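You operate a simulated robot arm through the tools that you are given. There is no shell and no other tool. Be economical: measure what you need, move in short steps, check, and stop when the job is done.

You run a simulated robot arm. Do the job below in one go: nothing can be reset, and whatever is moved stays where it is left.

TASK
Power the storage down and move drive D2 to the spares drawer.
Fine: UNITS off, then STORE off, before you free its latch and pull; leave the latch free and shut the drawer, fingers out of the closing gap.

Only the result counts: the job must be done as asked and must still hold three seconds after the hand-in. Knocking over, shifting, dropping, spilling or breaking anything else fails it.

THE ROBOT
A 7-joint arm with a two-finger parallel gripper, fixed in place. Base frame: the origin is at the foot of the arm, x ahead of it, y to its left, z up. Units: mm, degrees, N and s.
Its first joint turns from -66.0 to 66.0 degrees. Payload 1.57 kg.
Tool frame: the origin (TCP) lies between the finger pads and is the grasp point; the fingertips stand 30 mm ahead of it; z points along the fingers, y is the line along which they close. The gripper opens to 110 mm. The fingers are 24 mm wide and 12 mm thick; the gripper's body (48 by 112 mm) begins 78 mm behind the TCP.
Orientation is that of the tool frame in the base frame, as [roll, pitch, yaw] about the fixed x, y, z axes, in that order (R = Rz(yaw) Ry(pitch) Rx(roll)). With the fingers straight down and closing along the base's y, the tool's x points along the base's -x, its y along +y and its z along -z.

THE INTERFACE
- The arm moves only by the tool nudge_tool. Its argument "commands" is a list of rows, each a list of 3 entries, a list of its own where there are three numbers: the shift along the tool's x, y, z in mm, then the turn, a rotation vector about the tool's x, y, z in degrees, then the gripper command, from -1 (fully open) to 1 (shut), values between in proportion. In form: [[[tx, ty, tz], [ax, ay, az], gripper], ...]. A call has 1 to 10 rows; each row shifts and turns the commanded pose from where the row before left it, along the tool's axes as they then stand. Rows are played at 5 a second. More than 50 mm and 8.6 degrees between two rows, or a gripper value outside its range, and nothing of the call is played. Where a pose cannot be reached the arm comes as near as it can. A force on the tool above 40 N (or 10 N above the force at the start of the call, whichever is more), or a blocked arm, ends the call early, and 0.2 s more pass. Each finger travels about 108 mm/s and halts on what it meets, pressing with about 30 N; the grip force reading is that of the motor and also rises with nothing between the fingers. The clock runs only during rows and for 0.2 s after the last one: add rows that do not move to give the fingers time. The reply holds the time, the measured pose of the TCP, the force on the tool along the base axes, the opening and the grip force, in the units named above and with some noise, with the torque about the TCP (base axes, N m) and any sound that the robot's microphone picked up, and new pictures: "pictures" is both (left out), scene, wrist or none.
- Cameras (640 x 400 px; columns grow to the right, rows downward): "scene" is fixed at [146.7, -378.9, 1404.7]; the picture's right is [0.90, -0.43, 0.00], its down [-0.24, -0.51, -0.83] and it looks along [0.36, 0.75, -0.56] (base axes); focal length 279 px, centre (320, 200). "wrist" rides on the gripper at [70, 16, -141] in the tool frame; the picture's right is [-0.23, 0.97, 0.00], its down [-0.86, -0.20, -0.48] and it looks along [-0.47, -0.11, 0.88] (tool axes); focal length 222 px, centre (320, 200). There is no depth. A picture from a camera that has moved, and an enlarged one, comes with that camera's place and axes in the base frame and with its lens.
- enlarge(camera, box): a new picture of the part [left, top, right, bottom] of that camera's present view, enlarged. The clock stands still meanwhile.
- close_job(): hands the job in; it is judged then, once.

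Work in short steps. Places have to be worked out from the pictures, the camera data and where the tool is seen: move nearer, look again, correct. Check each grasp and each placing, and mend what went wrong. You have 120 turns and 200 pictures in all, those below and enlarged ones among them. Open the gripper and draw the arm clear of the work before you hand the job in, unless the task says otherwise; then end with one line.

The tools are called after "Call:" as a command line: name --argument value ..., lists and objects as JSON in quotes. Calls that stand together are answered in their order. nudge_tool: Moves the arm, as the interface text tells. Its arguments: {"type":"object","properties":{"commands":{"type":"array","items":{"type":"array"}},"pictures":{"type":"string","enum":["both","scene","wrist","none"]}},"required":["commands"]} The other tools are called the same way: enlarge (camera, box) takes an enlarged picture of a part of a camera's view; close_job () hands the job in.

At the start:

```text
time_s: 0.0
tool_pos: [387.7, 286.0, 1166.4]
orientation: [180.0, 0.0, 179.8]
force: [-0.4, 0.0, 0.3]
torque: [-0.02, 0.01, -0.03]
width: 110.0
grasp_force: 0.1
```

scene: 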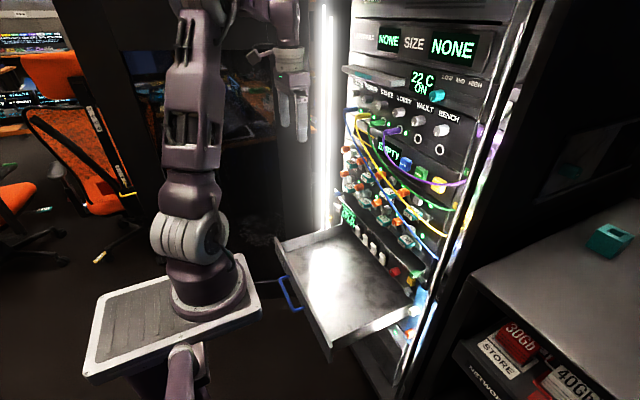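
wrist: 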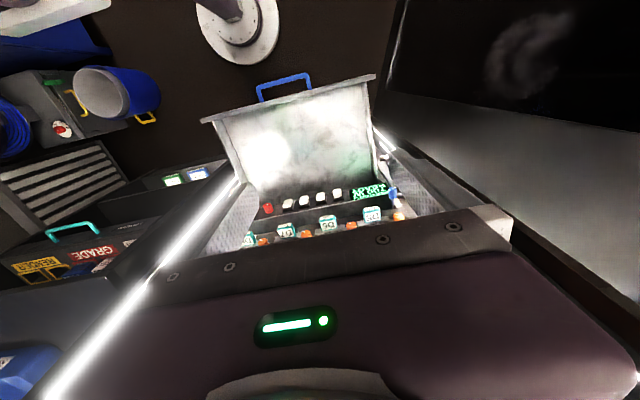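

I see a rack with an open drawer and a panel of drives and switches. I enlarge the rack to read the labels.

Call:
enlarge --camera "scene" --box '[330, 130, 470, 220]'

Call:
enlarge --camera "scene" --box '[320, 190, 460, 280]'

Call:
enlarge --camera "scene" --box '[330, 10, 510, 130]'

Call:
enlarge --camera "wrist" --box '[220, 150, 430, 270]'

```text
4.44 times, centred on (400, 175) of scene
camera zoom: at [146.7, -378.9, 1404.7], right [0.9, -0.43, 0.0], down [-0.24, -0.51, -0.83], along [0.36, 0.75, -0.56], focal length 1238 px, centre (-36, 311)
```

zoom: 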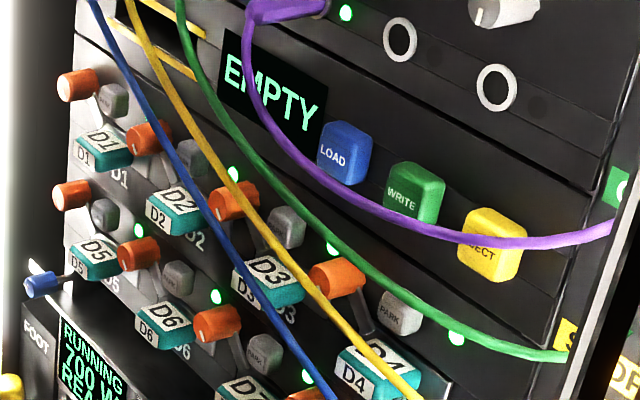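

```text
4.44 times, centred on (390, 235) of scene
camera zoom: at [146.7, -378.9, 1404.7], right [0.9, -0.43, 0.0], down [-0.24, -0.51, -0.83], along [0.36, 0.75, -0.56], focal length 1238 px, centre (9, 44)
```

zoom: 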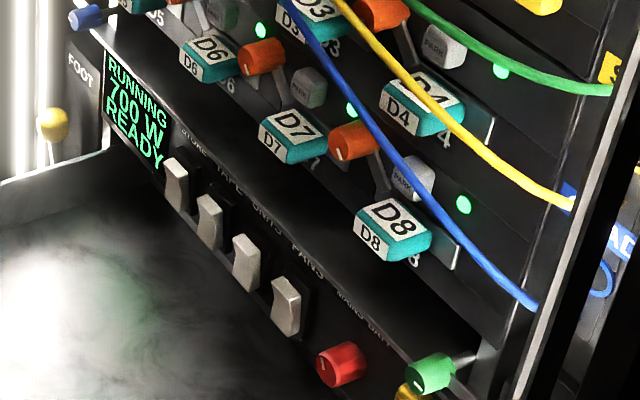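

```text
3.33 times, centred on (420, 70) of scene
camera zoom: at [146.7, -378.9, 1404.7], right [0.9, -0.43, 0.0], down [-0.24, -0.51, -0.83], along [0.36, 0.75, -0.56], focal length 928 px, centre (-13, 633)
```

zoom: 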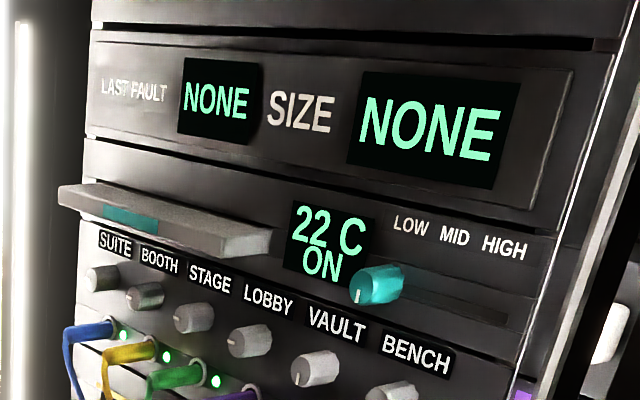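

```text
3.05 times, centred on (325, 210) of wrist
camera zoom: at [318.4, 302.5, 1306.8], right [0.23, 0.97, 0.0], down [0.85, -0.2, 0.48], along [0.47, -0.11, -0.88], focal length 677 px, centre (305, 170)
```

zoom: 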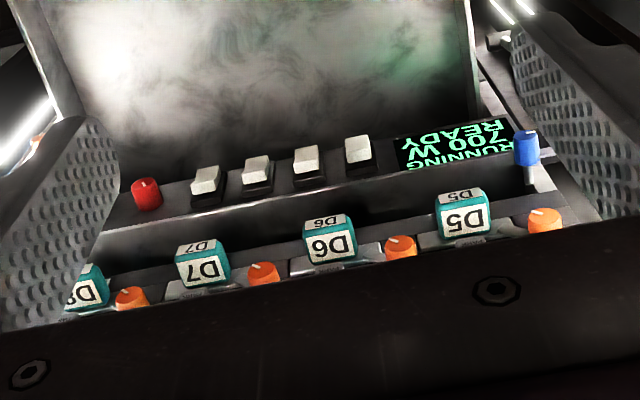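

The latch and label layout needs a frontal look with the camera above the tool. I turn the hand about its own axis in free air first.

Call:
nudge_tool --commands '[[[0, 0, 0], [0, 0, 8.5], -1], [[0, 0, 0], [0, 0, 8.5], -1], [[0, 0, 0], [0, 0, 8.5], -1], [[0, 0, 0], [0, 0, 8.5], -1], [[0, 0, 0], [0, 0, 8.5], -1], [[0, 0, 0], [0, 0, 8.5], -1], [[0, 0, 0], [0, 0, 8.5], -1], [[0, 0, 0], [0, 0, 8.5], -1], [[0, 0, 0], [0, 0, 8.5], -1], [[0, 0, 0], [0, 0, 8.5], -1]]' --pictures "both"

Call:
enlarge --camera "scene" --box '[335, 140, 395, 178]'

Call:
enlarge --camera "scene" --box '[335, 195, 425, 290]'

```text
time_s: 2.2
tool_pos: [388.8, 286.3, 1165.8]
orientation: [-179.9, 0.0, 94.8]
force: [0.3, -0.2, 0.4]
torque: [0.0, -0.01, 0.0]
width: 110.3
grasp_force: 0.2
camera wrist: at [398.7, 356.9, 1306.8], right [0.99, -0.15, 0.0], down [-0.13, -0.87, 0.48], along [-0.07, -0.47, -0.88], focal length 222 px, centre (320, 200)
```

scene: 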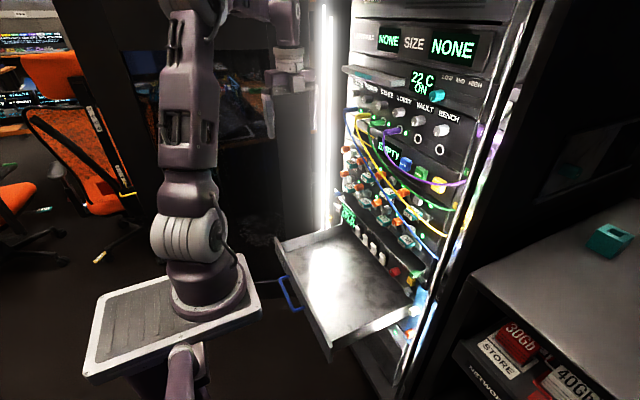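
wrist: 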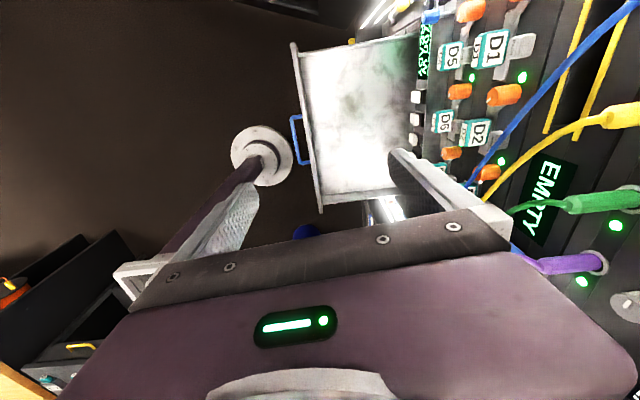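

```text
10.53 times, centred on (365, 159) of scene
camera zoom: at [146.7, -378.9, 1404.7], right [0.9, -0.43, 0.0], down [-0.24, -0.51, -0.83], along [0.36, 0.75, -0.56], focal length 2932 px, centre (-154, 632)
```

zoom: 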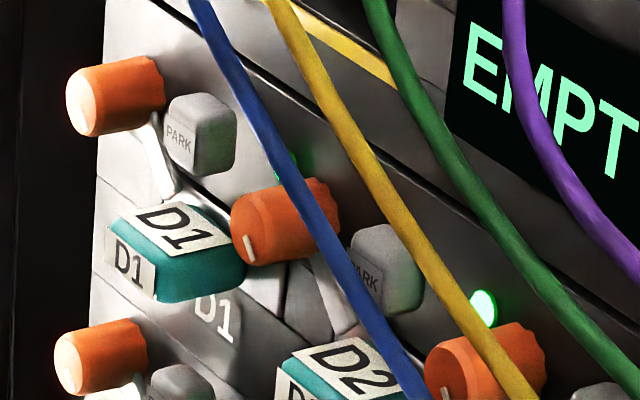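

```text
4.21 times, centred on (380, 242) of scene
camera zoom: at [146.7, -378.9, 1404.7], right [0.9, -0.43, 0.0], down [-0.24, -0.51, -0.83], along [0.36, 0.75, -0.56], focal length 1173 px, centre (67, 21)
```

zoom: 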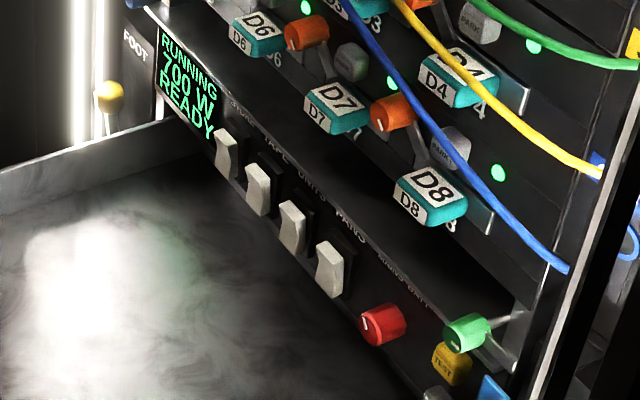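

The rotation is free; I continue to bring the camera onto the far side.

Call:
nudge_tool --commands '[[[0, 0, 0], [0, 0, 8.5], -1], [[0, 0, 0], [0, 0, 8.5], -1], [[0, 0, 0], [0, 0, 8.5], -1], [[0, 0, 0], [0, 0, 8.5], -1], [[0, 0, 0], [0, 0, 8.5], -1], [[0, 0, 0], [0, 0, 8.5], -1], [[0, 0, 0], [0, 0, 8.5], -1], [[0, 0, 0], [0, 0, 8.5], -1], [[0, 0, 0], [0, 0, 8.5], -1], [[0, 0, 0], [0, 0, 8.5], -1]]' --pictures "wrist"

```text
time_s: 4.4
tool_pos: [480.0, 235.5, 1166.9]
orientation: [-180.0, 0.0, 10.0]
force: [0.9, -0.4, -0.3]
torque: [-0.02, -0.02, 0.04]
width: 109.9
grasp_force: 0.1
out of reach, approached as far as the arm can: row 5, 6, 7, 8, 9, 10
camera wrist: at [551.1, 232.4, 1307.8], right [-0.05, -1.0, 0.0], down [-0.88, 0.05, 0.48], along [-0.48, 0.03, -0.88], focal length 222 px, centre (320, 200)
```

wrist: 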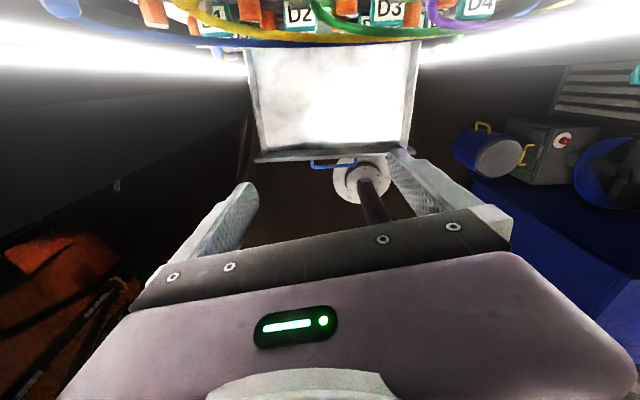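

Joint limit nudged the TCP, but the yaw is almost there. Now I pitch the hand up so that the fingers point at the rack.

Call:
nudge_tool --commands '[[[0, 0, 0], [0, 8.5, 0], -1], [[0, 0, 0], [0, 8.5, 0], -1], [[0, 0, 0], [0, 8.5, 0], -1], [[0, 0, 0], [0, 8.5, 0], -1], [[0, 0, 0], [0, 8.5, 0], -1], [[0, 0, 0], [0, 8.5, 0], -1], [[0, 0, 0], [0, 8.5, 0], -1], [[0, 0, 0], [0, 8.5, 0], -1], [[0, 0, 0], [0, 8.5, 0], -1], [[0, 0, 0], [0, 8.5, 0], -1]]' --pictures "both"

```text
time_s: 6.6
tool_pos: [581.9, 182.2, 1171.9]
orientation: [-179.3, -85.2, 9.5]
force: [0.3, 0.4, -0.5]
torque: [0.05, 0.03, 0.03]
width: 110.3
grasp_force: 0.1
out of reach, approached as far as the arm can: row 1, 2, 3, 4, 5, 6, 7, 8, 9
camera wrist: at [451.2, 143.6, 1252.3], right [0.15, -0.96, -0.23], down [-0.58, 0.1, -0.81], along [0.8, 0.25, -0.54], focal length 222 px, centre (320, 200)
```

scene: 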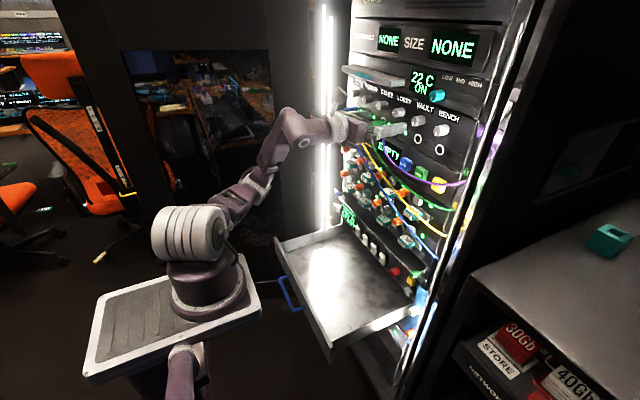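
wrist: 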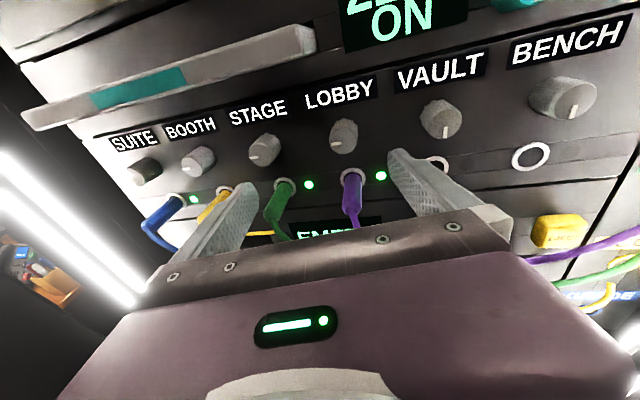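

The arm came near the rack (fingertips about x=612); no contact. I back straight off and see how far back it can reach.

Call:
nudge_tool --commands '[[[0, 0, -30], [0, 0, 0], -1], [[0, 0, -30], [0, 0, 0], -1], [[0, 0, -30], [0, 0, 0], -1], [[0, 0, -30], [0, 0, 0], -1], [[0, 0, -30], [0, 0, 0], -1]]' --pictures "wrist"

```text
time_s: 7.8
tool_pos: [508.4, 119.8, 1189.7]
orientation: [-179.7, -84.7, 9.7]
force: [-0.7, -0.6, 0.4]
torque: [0.02, 0.02, -0.03]
width: 110.0
grasp_force: 0.0
out of reach, approached as far as the arm can: row 1, 2, 3, 4, 5
camera wrist: at [379.2, 80.8, 1272.2], right [0.15, -0.96, -0.23], down [-0.58, 0.1, -0.81], along [0.8, 0.25, -0.55], focal length 222 px, centre (320, 200)
```

wrist: 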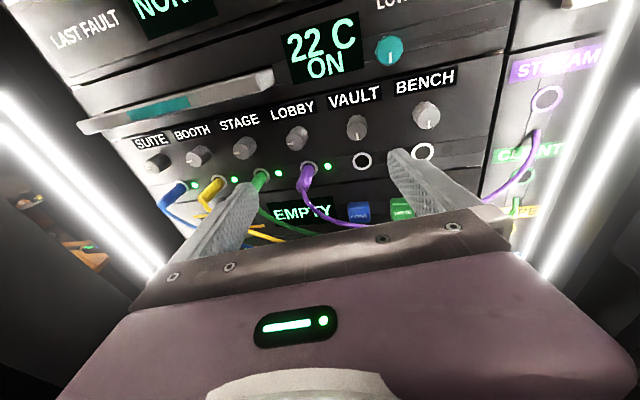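

Some joint limit is active here. I move down (keeping back from the cables) to learn whether the limit releases at drive height.

Call:
nudge_tool --commands '[[[-40, 0, -10], [0, 0, 0], -1], [[-40, 0, -10], [0, 0, 0], -1], [[-40, 0, -10], [0, 0, 0], -1], [[-40, 0, 0], [0, 0, 0], -1], [[-30, 0, 0], [0, 0, 0], -1]]' --pictures "both"

```text
time_s: 9.0
tool_pos: [538.7, 129.7, 1123.7]
orientation: [-179.8, -84.9, 9.7]
force: [0.8, -0.2, 0.1]
torque: [-0.02, 0.0, 0.01]
width: 109.9
grasp_force: 0.1
out of reach, approached as far as the arm can: row 1, 2, 3, 4, 5
camera wrist: at [409.0, 90.2, 1205.2], right [0.15, -0.96, -0.23], down [-0.58, 0.1, -0.81], along [0.8, 0.25, -0.54], focal length 222 px, centre (320, 200)
```

scene: 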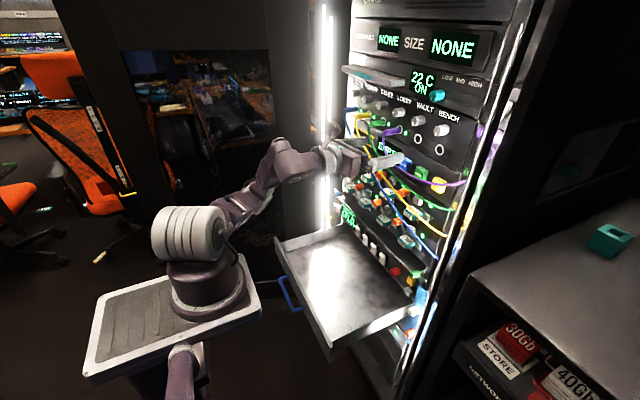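
wrist: 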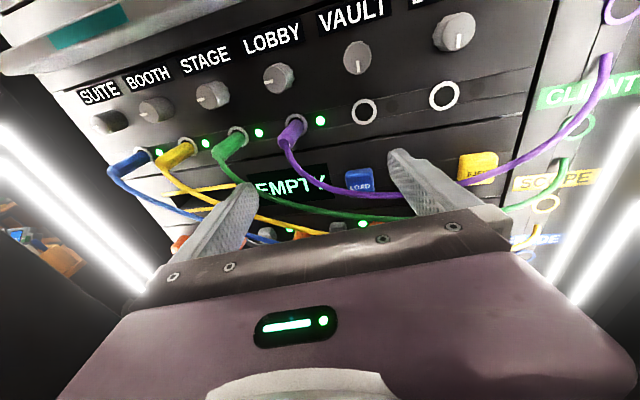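

Still limited; I roll the hand back about its axis to find where the limit clears.

Call:
nudge_tool --commands '[[[0, 0, -10], [0, 0, -8.5], -1], [[0, 0, -10], [0, 0, -8.5], -1], [[0, 0, -10], [0, 0, -8.5], -1], [[0, 0, 0], [0, 0, -8.5], -1], [[0, 0, 0], [0, 0, -8.5], -1], [[0, 0, 0], [0, 0, -8.5], -1], [[0, 0, 0], [0, 0, -8.5], -1], [[0, 0, 0], [0, 0, -8.5], -1], [[0, 0, 0], [0, 0, -8.5], -1], [[0, 0, 0], [0, 0, -8.5], -1]]' --pictures "scene"

```text
time_s: 11.2
tool_pos: [531.6, 136.0, 1132.7]
orientation: [94.9, -4.7, 99.4]
force: [0.4, -0.7, -0.5]
torque: [0.01, -0.02, 0.02]
width: 109.9
grasp_force: 0.1
out of reach, approached as far as the arm can: row 1, 2, 3
```

scene: 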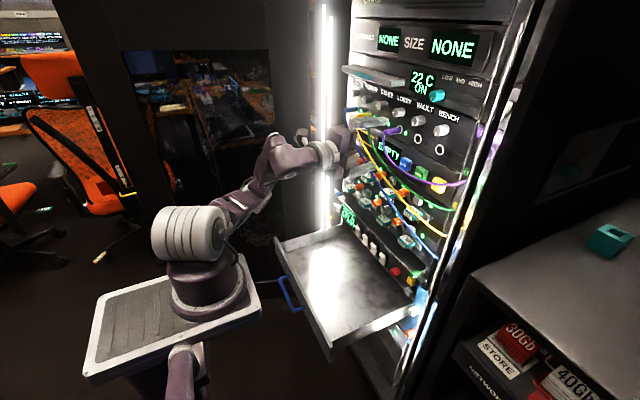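

Fingers now close vertically and the limit is cleared. I square the hand to the rack, back off and move to face D2 for a close look.

Call:
nudge_tool --commands '[[[0, 0, -25], [-2.5, -4.9, -2], -1], [[0, 0, -25], [-2.5, -4.9, -2], -1], [[35, -27, 0], [0, 0, 0], -1], [[35, -27, 0], [0, 0, 0], -1], [[35, -27, 0], [0, 0, 0], -1], [[35, -27, 0], [0, 0, 0], -1], [[35, -27, 0], [0, 0, 0], -1]]' --pictures "both"

```text
time_s: 12.8
tool_pos: [556.9, 115.8, 1163.5]
orientation: [90.5, -0.4, 90.0]
force: [-0.4, -0.1, -0.1]
torque: [-0.01, 0.02, 0.0]
width: 109.9
grasp_force: 0.0
out of reach, approached as far as the arm can: row 1, 2, 3, 4, 5, 6, 7
camera wrist: at [416.4, 186.4, 1181.7], right [0.01, -0.24, 0.97], down [-0.48, -0.85, -0.2], along [0.88, -0.47, -0.12], focal length 222 px, centre (320, 200)
```

scene: 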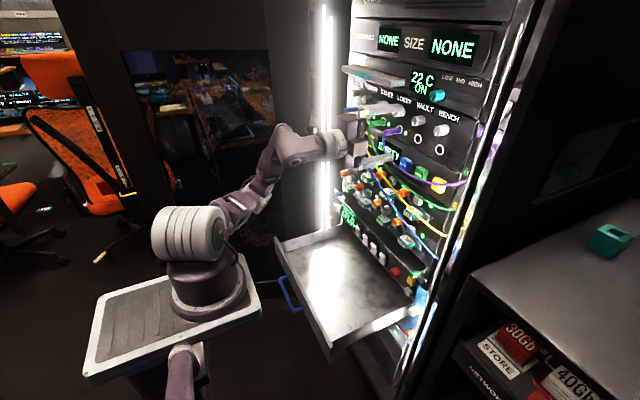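
wrist: 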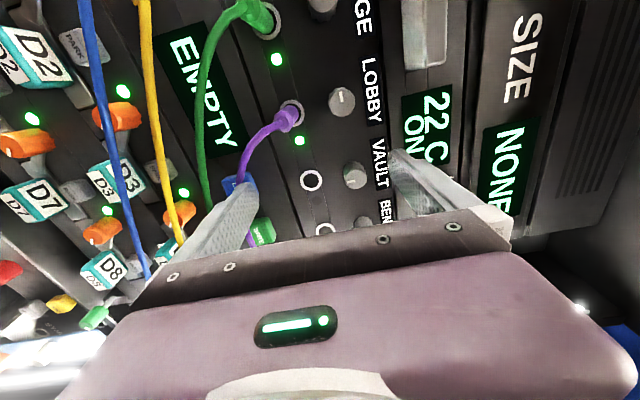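

The squared-up pose is again at a limit and drifted. I roll back to the natural wrist orientation, pitch the hand down about 45°, which should free the joints.

Call:
nudge_tool --commands '[[[0, 0, -10], [0, 0, -8.5], -1], [[0, 0, -10], [0, 0, -8.5], -1], [[0, 0, -10], [0, 0, -8.5], -1], [[0, 0, -10], [0, 0, -8.5], -1], [[0, 0, 0], [0, 0, -8.5], -1], [[0, 0, 0], [0, 0, -8.5], -1], [[0, 0, 0], [0, 0, -8.5], -1], [[0, 0, 0], [0, 0, -8.5], -1], [[0, 0, 0], [0, 0, -8.5], -1], [[0, 0, 0], [0, 0, -8.5], -1]]' --pictures "none"

Call:
nudge_tool --commands '[[[0, 0, -20], [0, 8.5, 0], -1], [[0, 0, -20], [0, 8.5, 0], -1], [[0, 0, -20], [0, 8.5, 0], -1], [[0, 0, -20], [0, 8.5, 0], -1], [[0, 0, 0], [0, 8.5, 0], -1]]' --pictures "both"

```text
time_s: 15.0
tool_pos: [528.4, 99.6, 1163.5]
orientation: [95.0, 84.6, 94.9]
force: [-0.9, 0.1, 0.1]
torque: [0.02, 0.01, 0.0]
width: 109.9
grasp_force: 0.0
out of reach, approached as far as the arm can: row 2, 3, 4
```

```text
time_s: 16.2
tool_pos: [466.4, 79.4, 1176.2]
orientation: [172.1, 46.6, 174.1]
force: [0.2, 0.2, -0.6]
torque: [-0.01, 0.01, -0.01]
width: 109.9
grasp_force: 0.0
out of reach, approached as far as the arm can: row 1, 2, 3, 4
camera wrist: at [315.8, 91.5, 1222.9], right [0.16, 0.95, 0.26], down [0.23, -0.29, 0.93], along [0.96, -0.09, -0.27], focal length 222 px, centre (320, 200)
```

scene: 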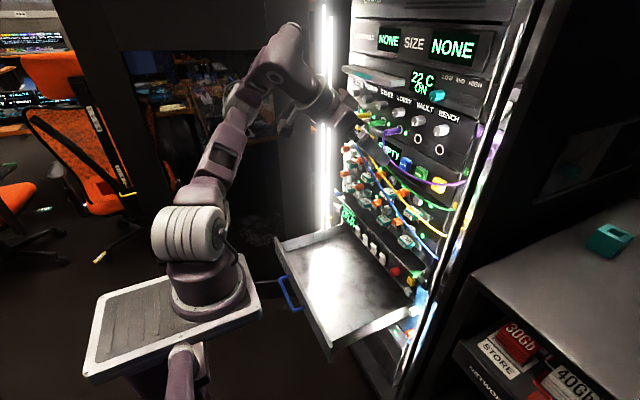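
wrist: 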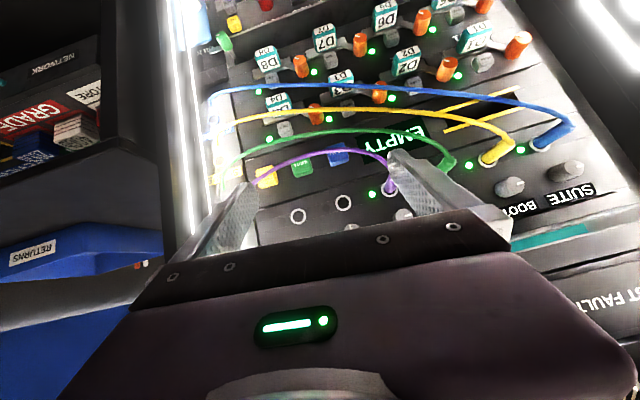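

This 45° posture is comfortable and the view is good. I level the roll and move left/down toward a D2 viewpoint.

Call:
nudge_tool --commands '[[[0, 0, 0], [3.7, 0, -3.9], -1], [[15, 32, 18], [0, 0, 0], -1], [[15, 32, 18], [0, 0, 0], -1], [[15, 32, 18], [0, 0, 0], -1], [[15, 32, 18], [0, 0, 0], -1], [[15, 32, 18], [0, 0, 0], -1]]' --pictures "both"

```text
time_s: 17.6
tool_pos: [540.0, 179.9, 1051.7]
orientation: [179.6, 46.9, 179.6]
force: [-0.3, -0.3, 0.7]
torque: [-0.03, 0.02, 0.01]
width: 110.0
grasp_force: 0.1
out of reach, approached as far as the arm can: row 2, 3, 4, 5, 6
camera wrist: at [390.5, 195.1, 1097.2], right [0.16, 0.97, 0.17], down [0.23, -0.2, 0.95], along [0.96, -0.11, -0.26], focal length 222 px, centre (320, 200)
```

scene: 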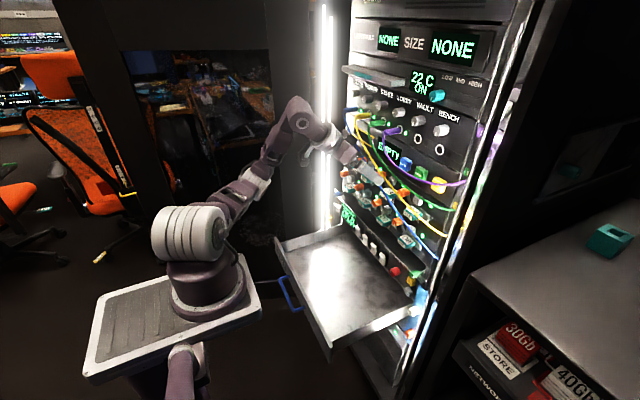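
wrist: 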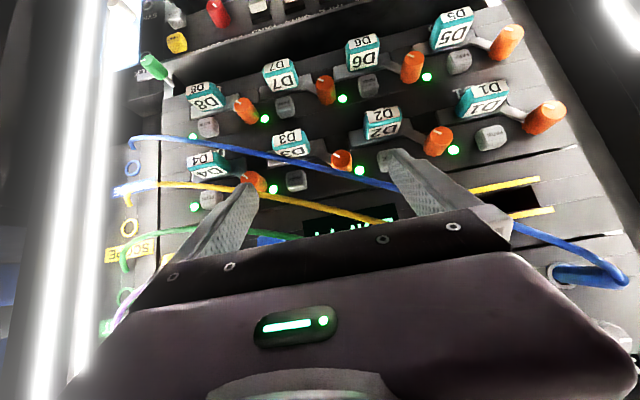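

Position is pushed outward by a minimum-reach limit, so lower and further out should be fine. I enlarge for detail on D2, its latch and the cables.

Call:
enlarge --camera "wrist" --box '[320, 60, 520, 185]'

Call:
enlarge --camera "wrist" --box '[130, 0, 330, 125]'

```text
3.20 times, centred on (420, 122) of wrist
camera zoom: at [390.5, 195.1, 1097.2], right [0.16, 0.97, 0.17], down [0.23, -0.2, 0.95], along [0.96, -0.11, -0.26], focal length 711 px, centre (0, 448)
```

zoom: 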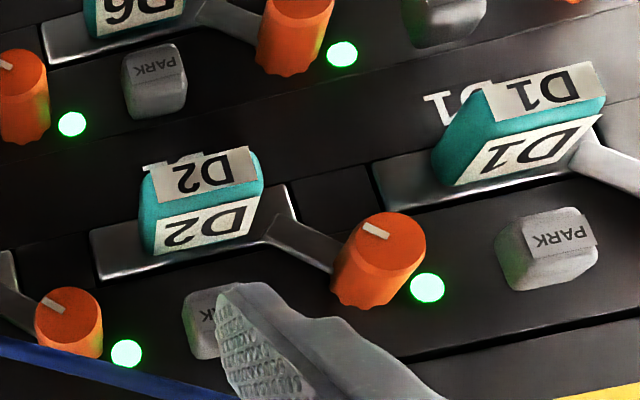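

```text
3.20 times, centred on (230, 62) of wrist
camera zoom: at [390.5, 195.1, 1097.2], right [0.16, 0.97, 0.17], down [0.23, -0.2, 0.95], along [0.96, -0.11, -0.26], focal length 711 px, centre (608, 640)
```

zoom: 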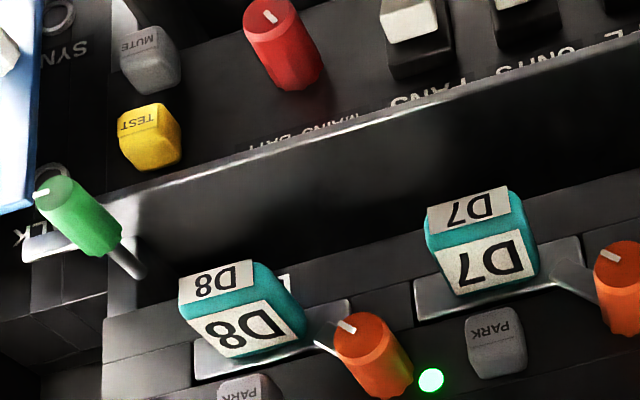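

I now have estimates: D2 handle front about (603,255,966), its latch knob about (606,300,1001). Next I look at the switches: move down and back to a viewpoint in front of them.

Call:
nudge_tool --commands '[[[33, 3, 15], [0, 0, 0], -1], [[33, 3, 15], [0, 0, 0], -1], [[33, 3, 15], [0, 0, 0], -1], [[33, 3, 20], [0, 0, 0], -1], [[33, 3, 20], [0, 0, 0], -1], [[33, 3, 20], [0, 0, 0], -1]]' --pictures "both"

```text
time_s: 19.0
tool_pos: [562.7, 119.4, 970.0]
orientation: [179.7, 46.9, 179.7]
force: [0.1, 0.0, 0.4]
torque: [-0.02, -0.02, 0.01]
width: 110.1
grasp_force: 0.0
out of reach, approached as far as the arm can: row 1, 2, 3, 4, 5, 6
camera wrist: at [411.2, 136.6, 1015.6], right [0.16, 0.97, 0.17], down [0.23, -0.2, 0.95], along [0.96, -0.11, -0.26], focal length 222 px, centre (320, 200)
```

scene: 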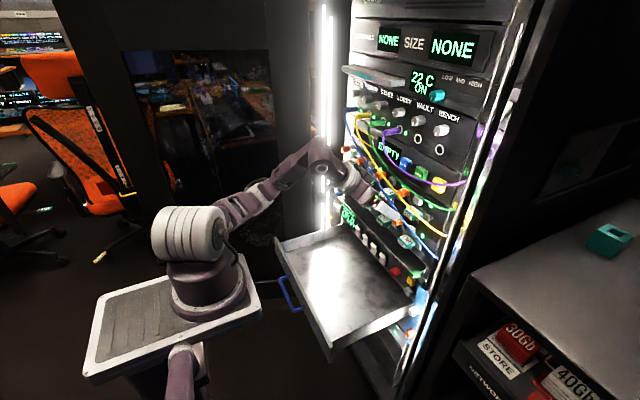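
wrist: 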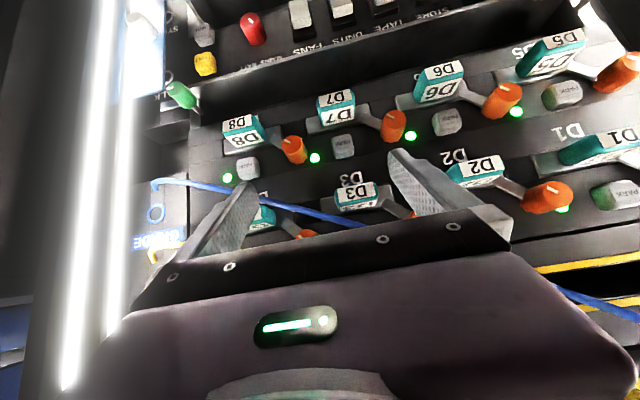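

The limit pushes the hand toward the rack, so I retreat while pitching further down, to a posture the arm likes.

Call:
nudge_tool --commands '[[[12, 0, -14], [0, 8.5, 0], -1], [[12, 0, -14], [0, 8.5, 0], -1], [[16, 0, -14], [0, 8.5, 0], -1], [[18, 10, -10], [0, 0, 0], -1], [[18, 10, -10], [0, 0, 0], -1], [[18, 10, -10], [0, 0, 0], -1]]' --pictures "both"

```text
time_s: 20.4
tool_pos: [477.3, 132.7, 984.1]
orientation: [179.9, 21.6, 179.7]
force: [-0.1, 0.6, -1.3]
torque: [0.0, 0.0, -0.02]
width: 110.0
grasp_force: 0.2
out of reach, approached as far as the arm can: row 5, 6
camera wrist: at [361.4, 148.7, 1090.4], right [0.21, 0.97, 0.09], down [0.62, -0.2, 0.76], along [0.76, -0.11, -0.65], focal length 222 px, centre (320, 200)
```

scene: 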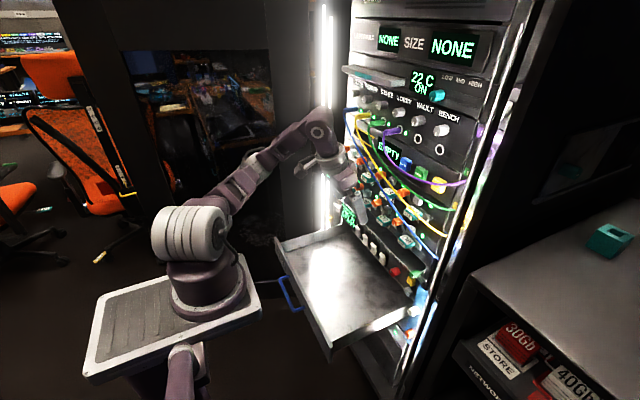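
wrist: 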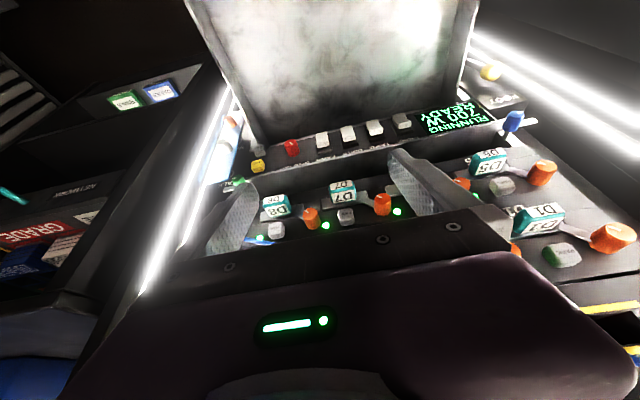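

Boundary of the reach depends on pitch. I go nearly vertical, move left/lower, and test there.

Call:
nudge_tool --commands '[[[10, 20, 0], [0, 8.5, 0], -1], [[10, 20, 0], [0, 8.5, 0], -1], [[10, 20, 20], [0, 4, 0], -1], [[0, 20, 30], [0, 0, 0], -1], [[0, 0, 30], [0, 0, 0], -1], [[0, 0, 30], [0, 0, 0], -1]]' --pictures "wrist"

```text
time_s: 21.8
tool_pos: [486.8, 194.5, 871.1]
orientation: [179.9, 0.6, 179.9]
force: [-0.2, -0.2, 0.5]
torque: [-0.04, 0.0, -0.03]
width: 110.3
grasp_force: 0.0
out of reach, approached as far as the arm can: row 1, 3
camera wrist: at [415.9, 211.0, 1011.9], right [0.23, 0.97, 0.0], down [0.85, -0.2, 0.49], along [0.47, -0.11, -0.87], focal length 222 px, centre (320, 200)
```

wrist: 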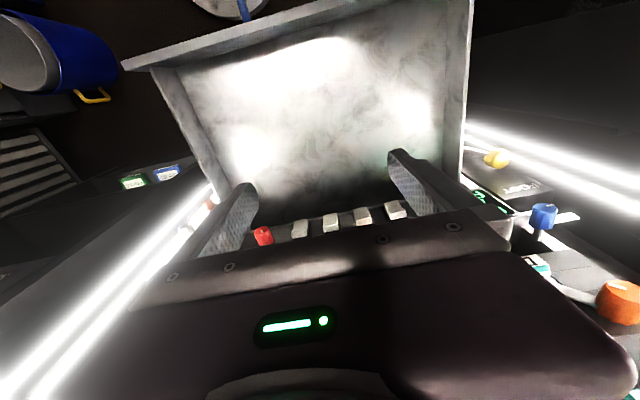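

Vertical is fine here. Now I pitch up in place to see which pitch is reachable at this height.

Call:
nudge_tool --commands '[[[0, 0, 0], [0, -8.5, 0], -1], [[0, 0, 0], [0, -8.5, 0], -1], [[0, 0, 0], [0, -8.5, 0], -1], [[0, 0, 0], [0, -8.5, 0], -1], [[0, 0, 0], [0, -8.5, 0], -1]]' --pictures "both"

```text
time_s: 23.0
tool_pos: [591.1, 136.7, 935.3]
orientation: [179.6, 42.9, 179.7]
force: [0.4, -0.1, 0.0]
torque: [-0.02, 0.01, 0.01]
width: 110.0
grasp_force: 0.1
out of reach, approached as far as the arm can: row 1, 2, 3, 4, 5
camera wrist: at [443.6, 154.0, 990.9], right [0.17, 0.97, 0.16], down [0.3, -0.2, 0.93], along [0.94, -0.11, -0.32], focal length 222 px, centre (320, 200)
```

scene: 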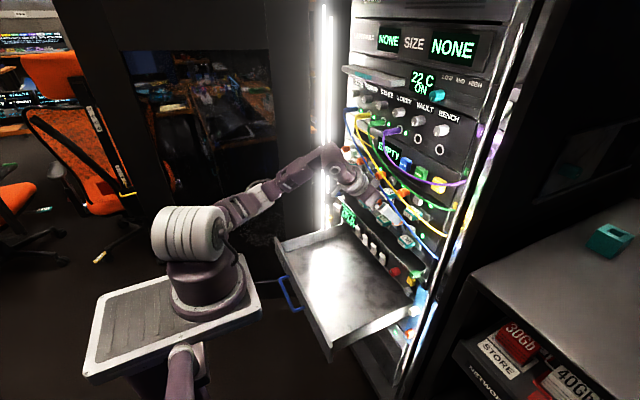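
wrist: 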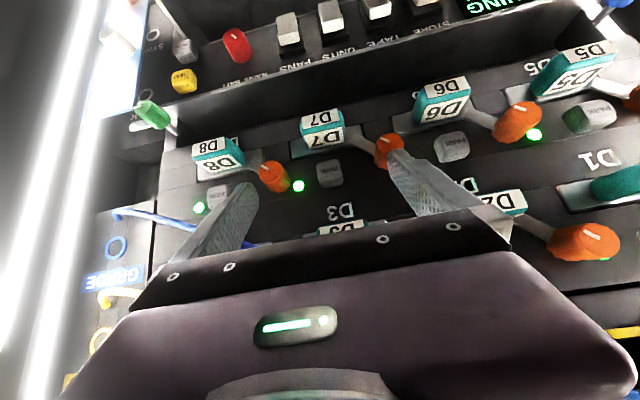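

Hand is now close to the drive fronts (no contact). While here I enlarge the switch row seen at the top.

Call:
enlarge --camera "wrist" --box '[220, 0, 460, 80]'

Call:
enlarge --camera "scene" --box '[345, 215, 405, 265]'

```text
2.67 times, centred on (340, 40) of wrist
camera zoom: at [443.6, 154.0, 990.9], right [0.17, 0.97, 0.16], down [0.3, -0.2, 0.93], along [0.94, -0.11, -0.32], focal length 592 px, centre (267, 627)
```

zoom: 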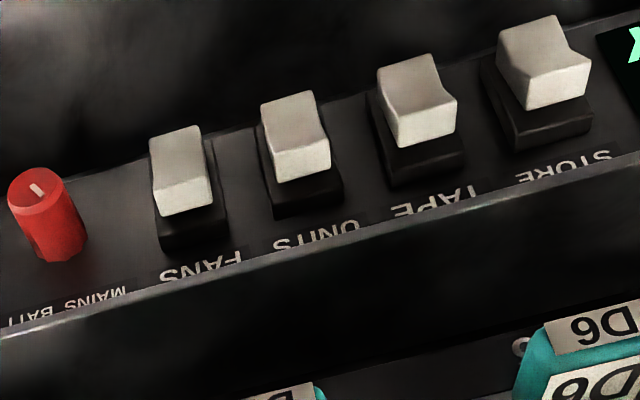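

```text
8.00 times, centred on (375, 240) of scene
camera zoom: at [146.7, -378.9, 1404.7], right [0.9, -0.43, 0.0], down [-0.24, -0.51, -0.83], along [0.36, 0.75, -0.56], focal length 2228 px, centre (-120, -120)
```

zoom: 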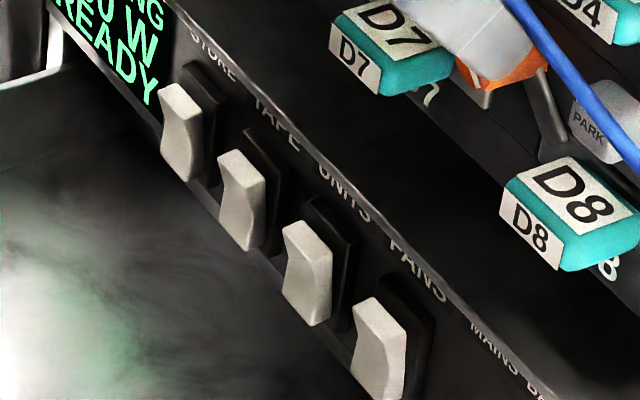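

Rockers: UNITS upper lobe sits at about (613,179,738), STORE about 100 mm further left; upper ends protrude. I withdraw, going steeper again.

Call:
nudge_tool --commands '[[[10, 0, -25], [0, 8.5, 0], -1], [[15, 0, -20], [0, 8.5, 0], -1], [[20, 10, -10], [0, 8.5, 0], 0], [[20, 15, 0], [0, 8.5, 0], 1], [[20, 15, 20], [0, 0, 0], 1], [[0, 0, 25], [0, 0, 0], 1], [[0, 0, 25], [0, 0, 0], 1]]' --pictures "wrist"

```text
time_s: 24.6
tool_pos: [498.9, 173.2, 876.7]
orientation: [179.8, 8.9, 179.8]
force: [0.5, 0.9, 0.3]
torque: [-0.01, 0.0, -0.04]
width: 0.0
grasp_force: 21.4
out of reach, approached as far as the arm can: row 5
camera wrist: at [408.3, 190.3, 1005.4], right [0.23, 0.97, 0.04], down [0.77, -0.2, 0.61], along [0.6, -0.11, -0.79], focal length 222 px, centre (320, 200)
```

wrist: 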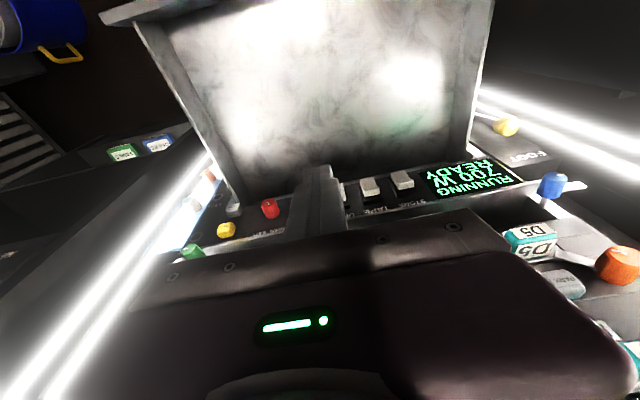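

Now descend to about z=790 in front of the switches and pitch the closed fingers outward.

Call:
nudge_tool --commands '[[[0, 2, 30], [0, 0, 0], 1], [[0, 2, 30], [0, 0, 0], 1], [[0, 2, 25], [0, 0, 0], 1], [[0, 0, 0], [0, -8.5, 0], 1], [[0, 0, 0], [0, -8.5, 0], 1], [[0, 0, 0], [0, -8.5, 0], 1]]' --pictures "both"

```text
time_s: 26.0
tool_pos: [607.5, 132.9, 819.5]
orientation: [179.8, 34.5, 179.8]
force: [0.5, 0.6, -0.2]
torque: [0.01, 0.05, 0.0]
width: 0.0
grasp_force: 21.2
out of reach, approached as far as the arm can: row 2, 3, 4, 5, 6
camera wrist: at [470.2, 149.3, 896.5], right [0.19, 0.97, 0.13], down [0.43, -0.2, 0.88], along [0.88, -0.11, -0.46], focal length 222 px, centre (320, 200)
```

scene: 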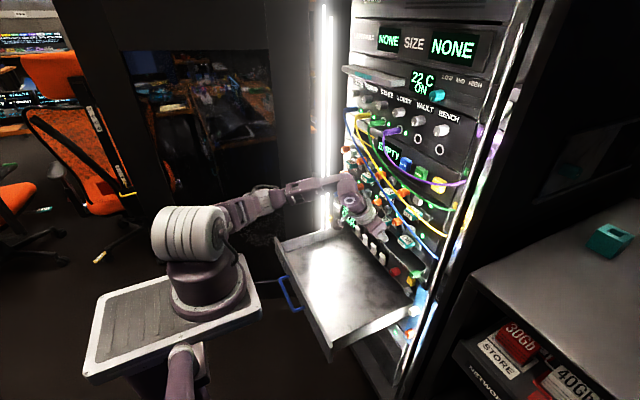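
wrist: 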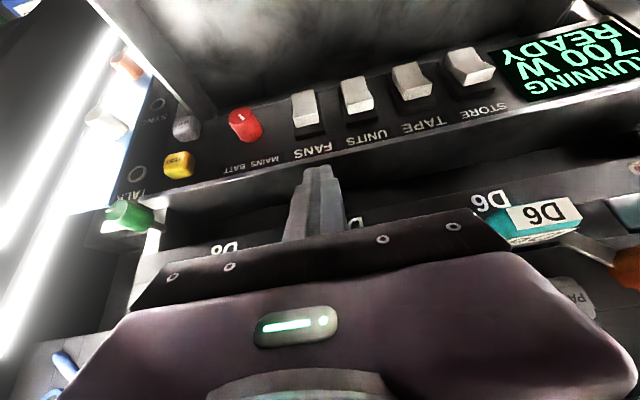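

The pitch-up again pushes the TCP outward; the arm may have settled in a poor elbow configuration. I withdraw and return toward the start pose to recover the original configuration.

Call:
nudge_tool --commands '[[[10, 0, -15], [0, 8.5, 0], 1], [[15, 0, -15], [0, 8.5, 0], 1], [[20, 0, -15], [0, 8.5, 0], 1], [[25, 10, -20], [0, 8.5, 0], 1], [[30, 10, -30], [0, 0, 0], 1], [[30, 10, -30], [0, 0, 0], 1], [[15, 15, -40], [0, 0, 0], 1], [[15, 15, -40], [0, 0, 0], 1], [[15, 15, -40], [0, 0, 0], 1]]' --pictures "none"

Call:
nudge_tool --commands '[[[0, 15, -45], [0, 0, 0], -1], [[0, 15, -45], [0, 0, 0], -1], [[0, 15, -45], [0, 0, 0], -1]]' --pictures "scene"

```text
time_s: 28.0
tool_pos: [412.8, 211.6, 1036.8]
orientation: [179.9, 0.6, 179.9]
force: [0.1, -0.5, -0.5]
torque: [0.02, 0.02, 0.02]
width: 0.0
grasp_force: 21.8
```

```text
time_s: 28.8
tool_pos: [409.5, 254.1, 1174.7]
orientation: [179.9, 0.6, 179.8]
force: [0.2, -0.2, 0.5]
torque: [-0.01, -0.01, 0.0]
width: 109.8
grasp_force: 0.0
```

scene: 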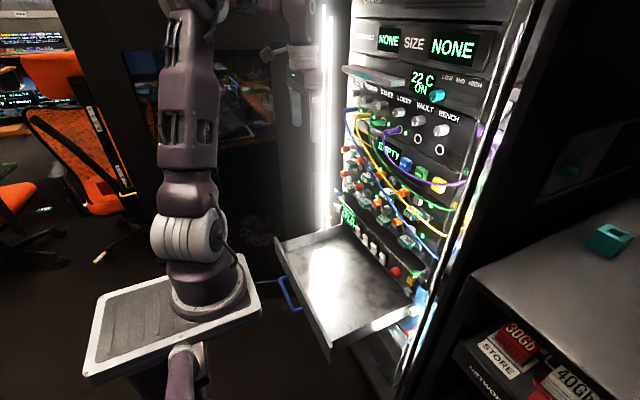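

The arm is in its original configuration and unrestricted here. I test how close in and low it can go with the tool down, to learn the true limit.

Call:
nudge_tool --commands '[[[10, 0, 45], [0, 0, 0], 1], [[10, 0, 45], [0, 0, 0], 1], [[10, 0, 45], [0, 0, 0], 1], [[10, 0, 45], [0, 0, 0], 1], [[10, 0, 45], [0, 0, 0], 1], [[10, 0, 30], [0, 0, 0], 1]]' --pictures "scene"

```text
time_s: 30.2
tool_pos: [352.9, 253.8, 916.8]
orientation: [179.9, 0.6, 179.8]
force: [-1.1, 0.3, -0.2]
torque: [-0.01, -0.04, -0.01]
width: 0.0
grasp_force: 21.1
```

scene: 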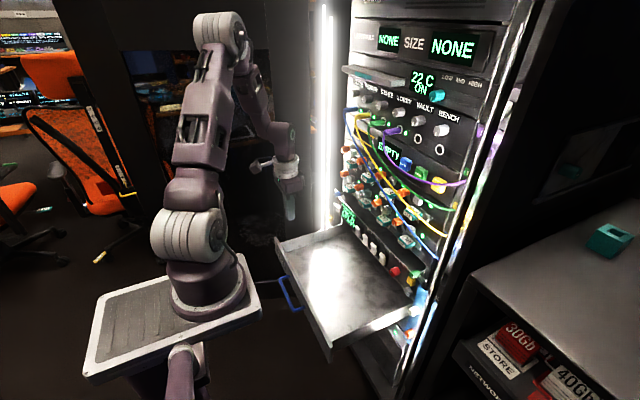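

Clear now: the wrist can't bend outward beyond the forearm, so near-vertical hand poses close in and pitched ones only far out. Pressing UNITS with a ~18° pitch is feasible. I move to stand off in front of UNITS with closed fingers.

Call:
nudge_tool --commands '[[[-40, -15, 0], [0, 0, 0], 1], [[-40, -15, 0], [0, 0, 0], 1], [[-40, -15, 0], [0, 0, 0], 1], [[-40, -15, 0], [0, 0, 0], 1], [[-30, -15, 15], [0, -6, 0], 1], [[-8, 0, 30], [0, -6, 0], 1], [[-8, 0, 30], [0, -6, 0], 1]]' --pictures "both"

```text
time_s: 31.8
tool_pos: [569.6, 178.5, 844.1]
orientation: [179.9, 18.6, 179.8]
force: [-0.2, -0.3, -0.1]
torque: [0.03, -0.03, 0.03]
width: 0.0
grasp_force: 21.4
camera wrist: at [457.1, 195.7, 956.4], right [0.22, 0.97, 0.07], down [0.66, -0.2, 0.73], along [0.72, -0.11, -0.68], focal length 222 px, centre (320, 200)
```

scene: 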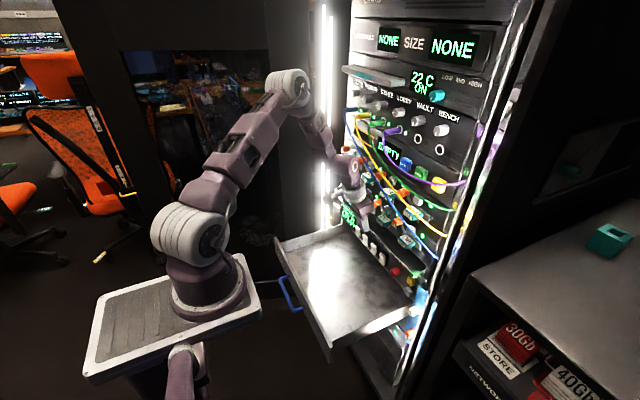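
wrist: 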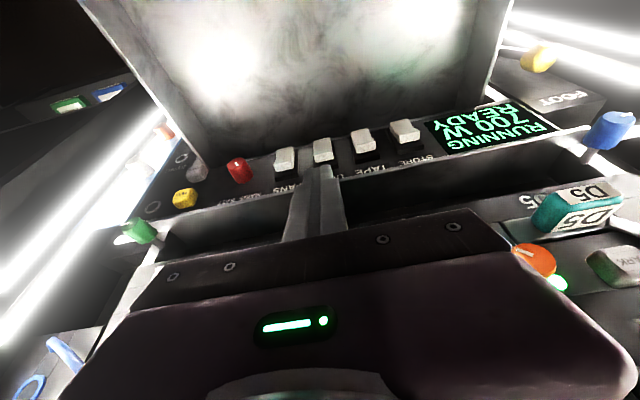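

No limits now (elbow-up configuration). I lower to rocker height, keeping about 15 mm off.

Call:
nudge_tool --commands '[[[8, 0, 27], [0, 0, 0], 1], [[8, 0, 27], [0, 0, 0], 1], [[8, 0, 26], [0, 0, 0], 1]]' --pictures "both"

Call:
enlarge --camera "wrist" --box '[230, 90, 470, 240]'

Call:
enlarge --camera "scene" --box '[345, 205, 405, 265]'

```text
time_s: 32.6
tool_pos: [570.5, 179.4, 762.4]
orientation: [179.9, 18.4, 179.9]
force: [-0.8, 0.4, 0.6]
torque: [0.01, 0.01, -0.01]
width: 0.5
grasp_force: 21.1
camera wrist: at [459.8, 196.6, 874.8], right [0.22, 0.97, 0.07], down [0.66, -0.2, 0.72], along [0.72, -0.11, -0.68], focal length 222 px, centre (320, 200)
```

scene: 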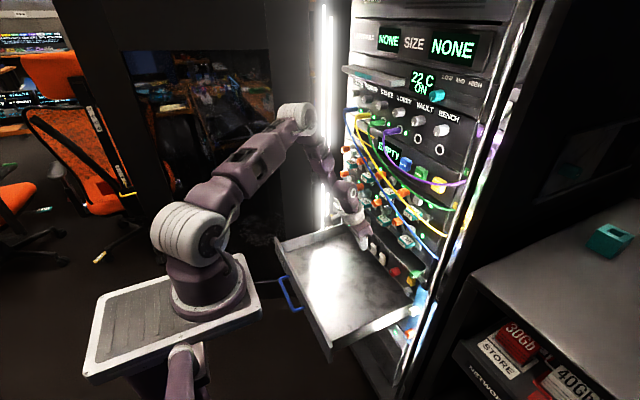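
wrist: 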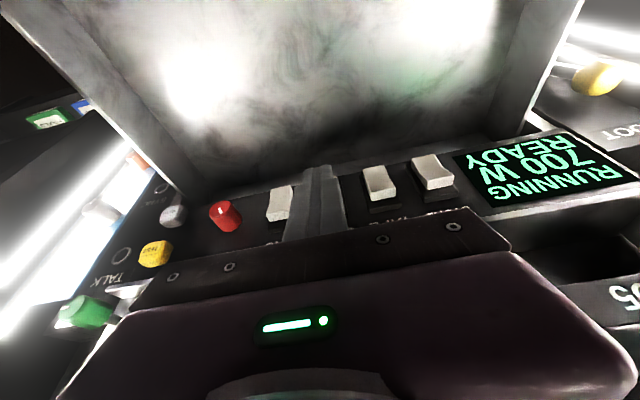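

```text
2.67 times, centred on (350, 165) of wrist
camera zoom: at [459.8, 196.6, 874.8], right [0.22, 0.97, 0.07], down [0.66, -0.2, 0.72], along [0.72, -0.11, -0.68], focal length 592 px, centre (240, 293)
```

zoom: 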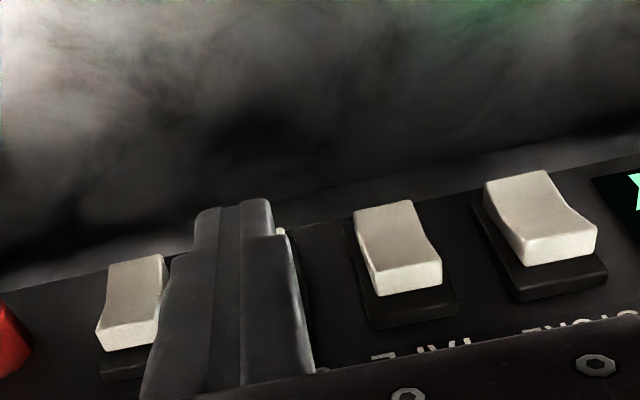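

```text
6.67 times, centred on (375, 235) of scene
camera zoom: at [146.7, -378.9, 1404.7], right [0.9, -0.43, 0.0], down [-0.24, -0.51, -0.83], along [0.36, 0.75, -0.56], focal length 1857 px, centre (-47, -33)
```

zoom: 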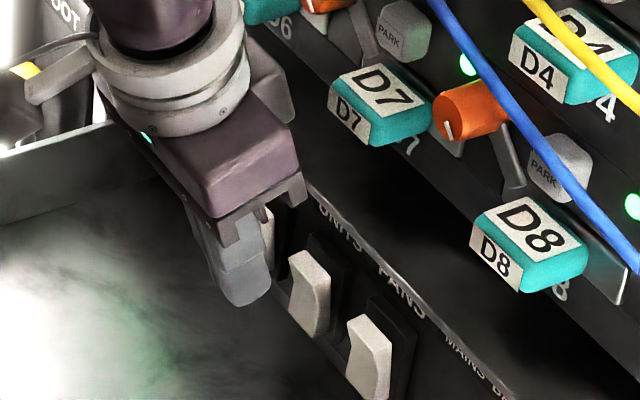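

Rockers' y: UNITS 181, STORE 280; fingertip edge at about (592,179,738). I push forward in small steps onto the upper lobe of UNITS; the force limit guards.

Call:
nudge_tool --commands '[[[-7.6, 1, 2.5], [0, 0, 0], 1], [[-7.6, 1, 2.5], [0, 0, 0], 1], [[-3.8, 0, 1.27], [0, 0, 0], 1], [[-3.8, 0, 1.27], [0, 0, 0], 1], [[-3.8, 0, 1.27], [0, 0, 0], 1], [[-3.8, 0, 1.27], [0, 0, 0], 1]]' --pictures "both"

Call:
enlarge --camera "scene" --box '[345, 205, 405, 265]'

```text
time_s: 33.5
tool_pos: [587.0, 181.3, 762.7]
orientation: [180.0, 17.8, 179.8]
force: [-12.1, -1.9, -1.7]
torque: [0.05, -0.95, -0.13]
width: 0.0
grasp_force: 21.2
stopped in row 4: the force on the tool passed its limit (the readings are from after the stop); the commanded pose is now the measured one
camera wrist: at [477.6, 197.8, 874.8], right [0.22, 0.97, 0.07], down [0.67, -0.2, 0.72], along [0.71, -0.11, -0.69], focal length 222 px, centre (320, 200)
```

scene: 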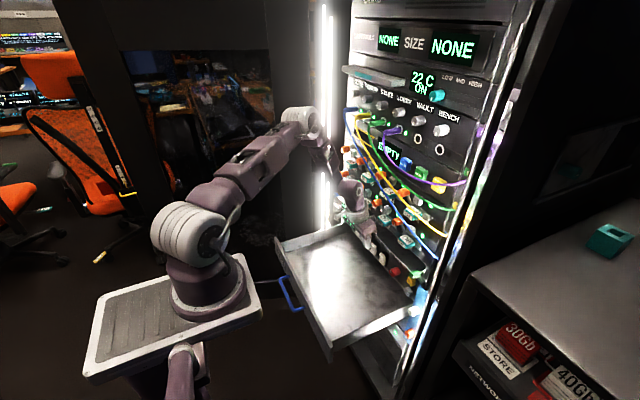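
wrist: 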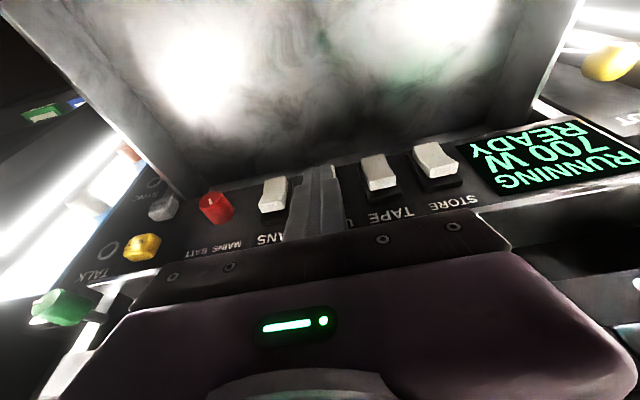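

```text
6.67 times, centred on (375, 235) of scene
camera zoom: at [146.5, -378.9, 1404.7], right [0.9, -0.43, 0.0], down [-0.24, -0.51, -0.83], along [0.36, 0.75, -0.56], focal length 1857 px, centre (-47, -33)
```

zoom: 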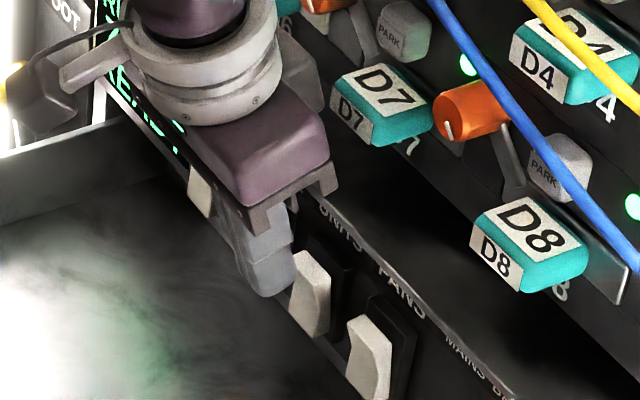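

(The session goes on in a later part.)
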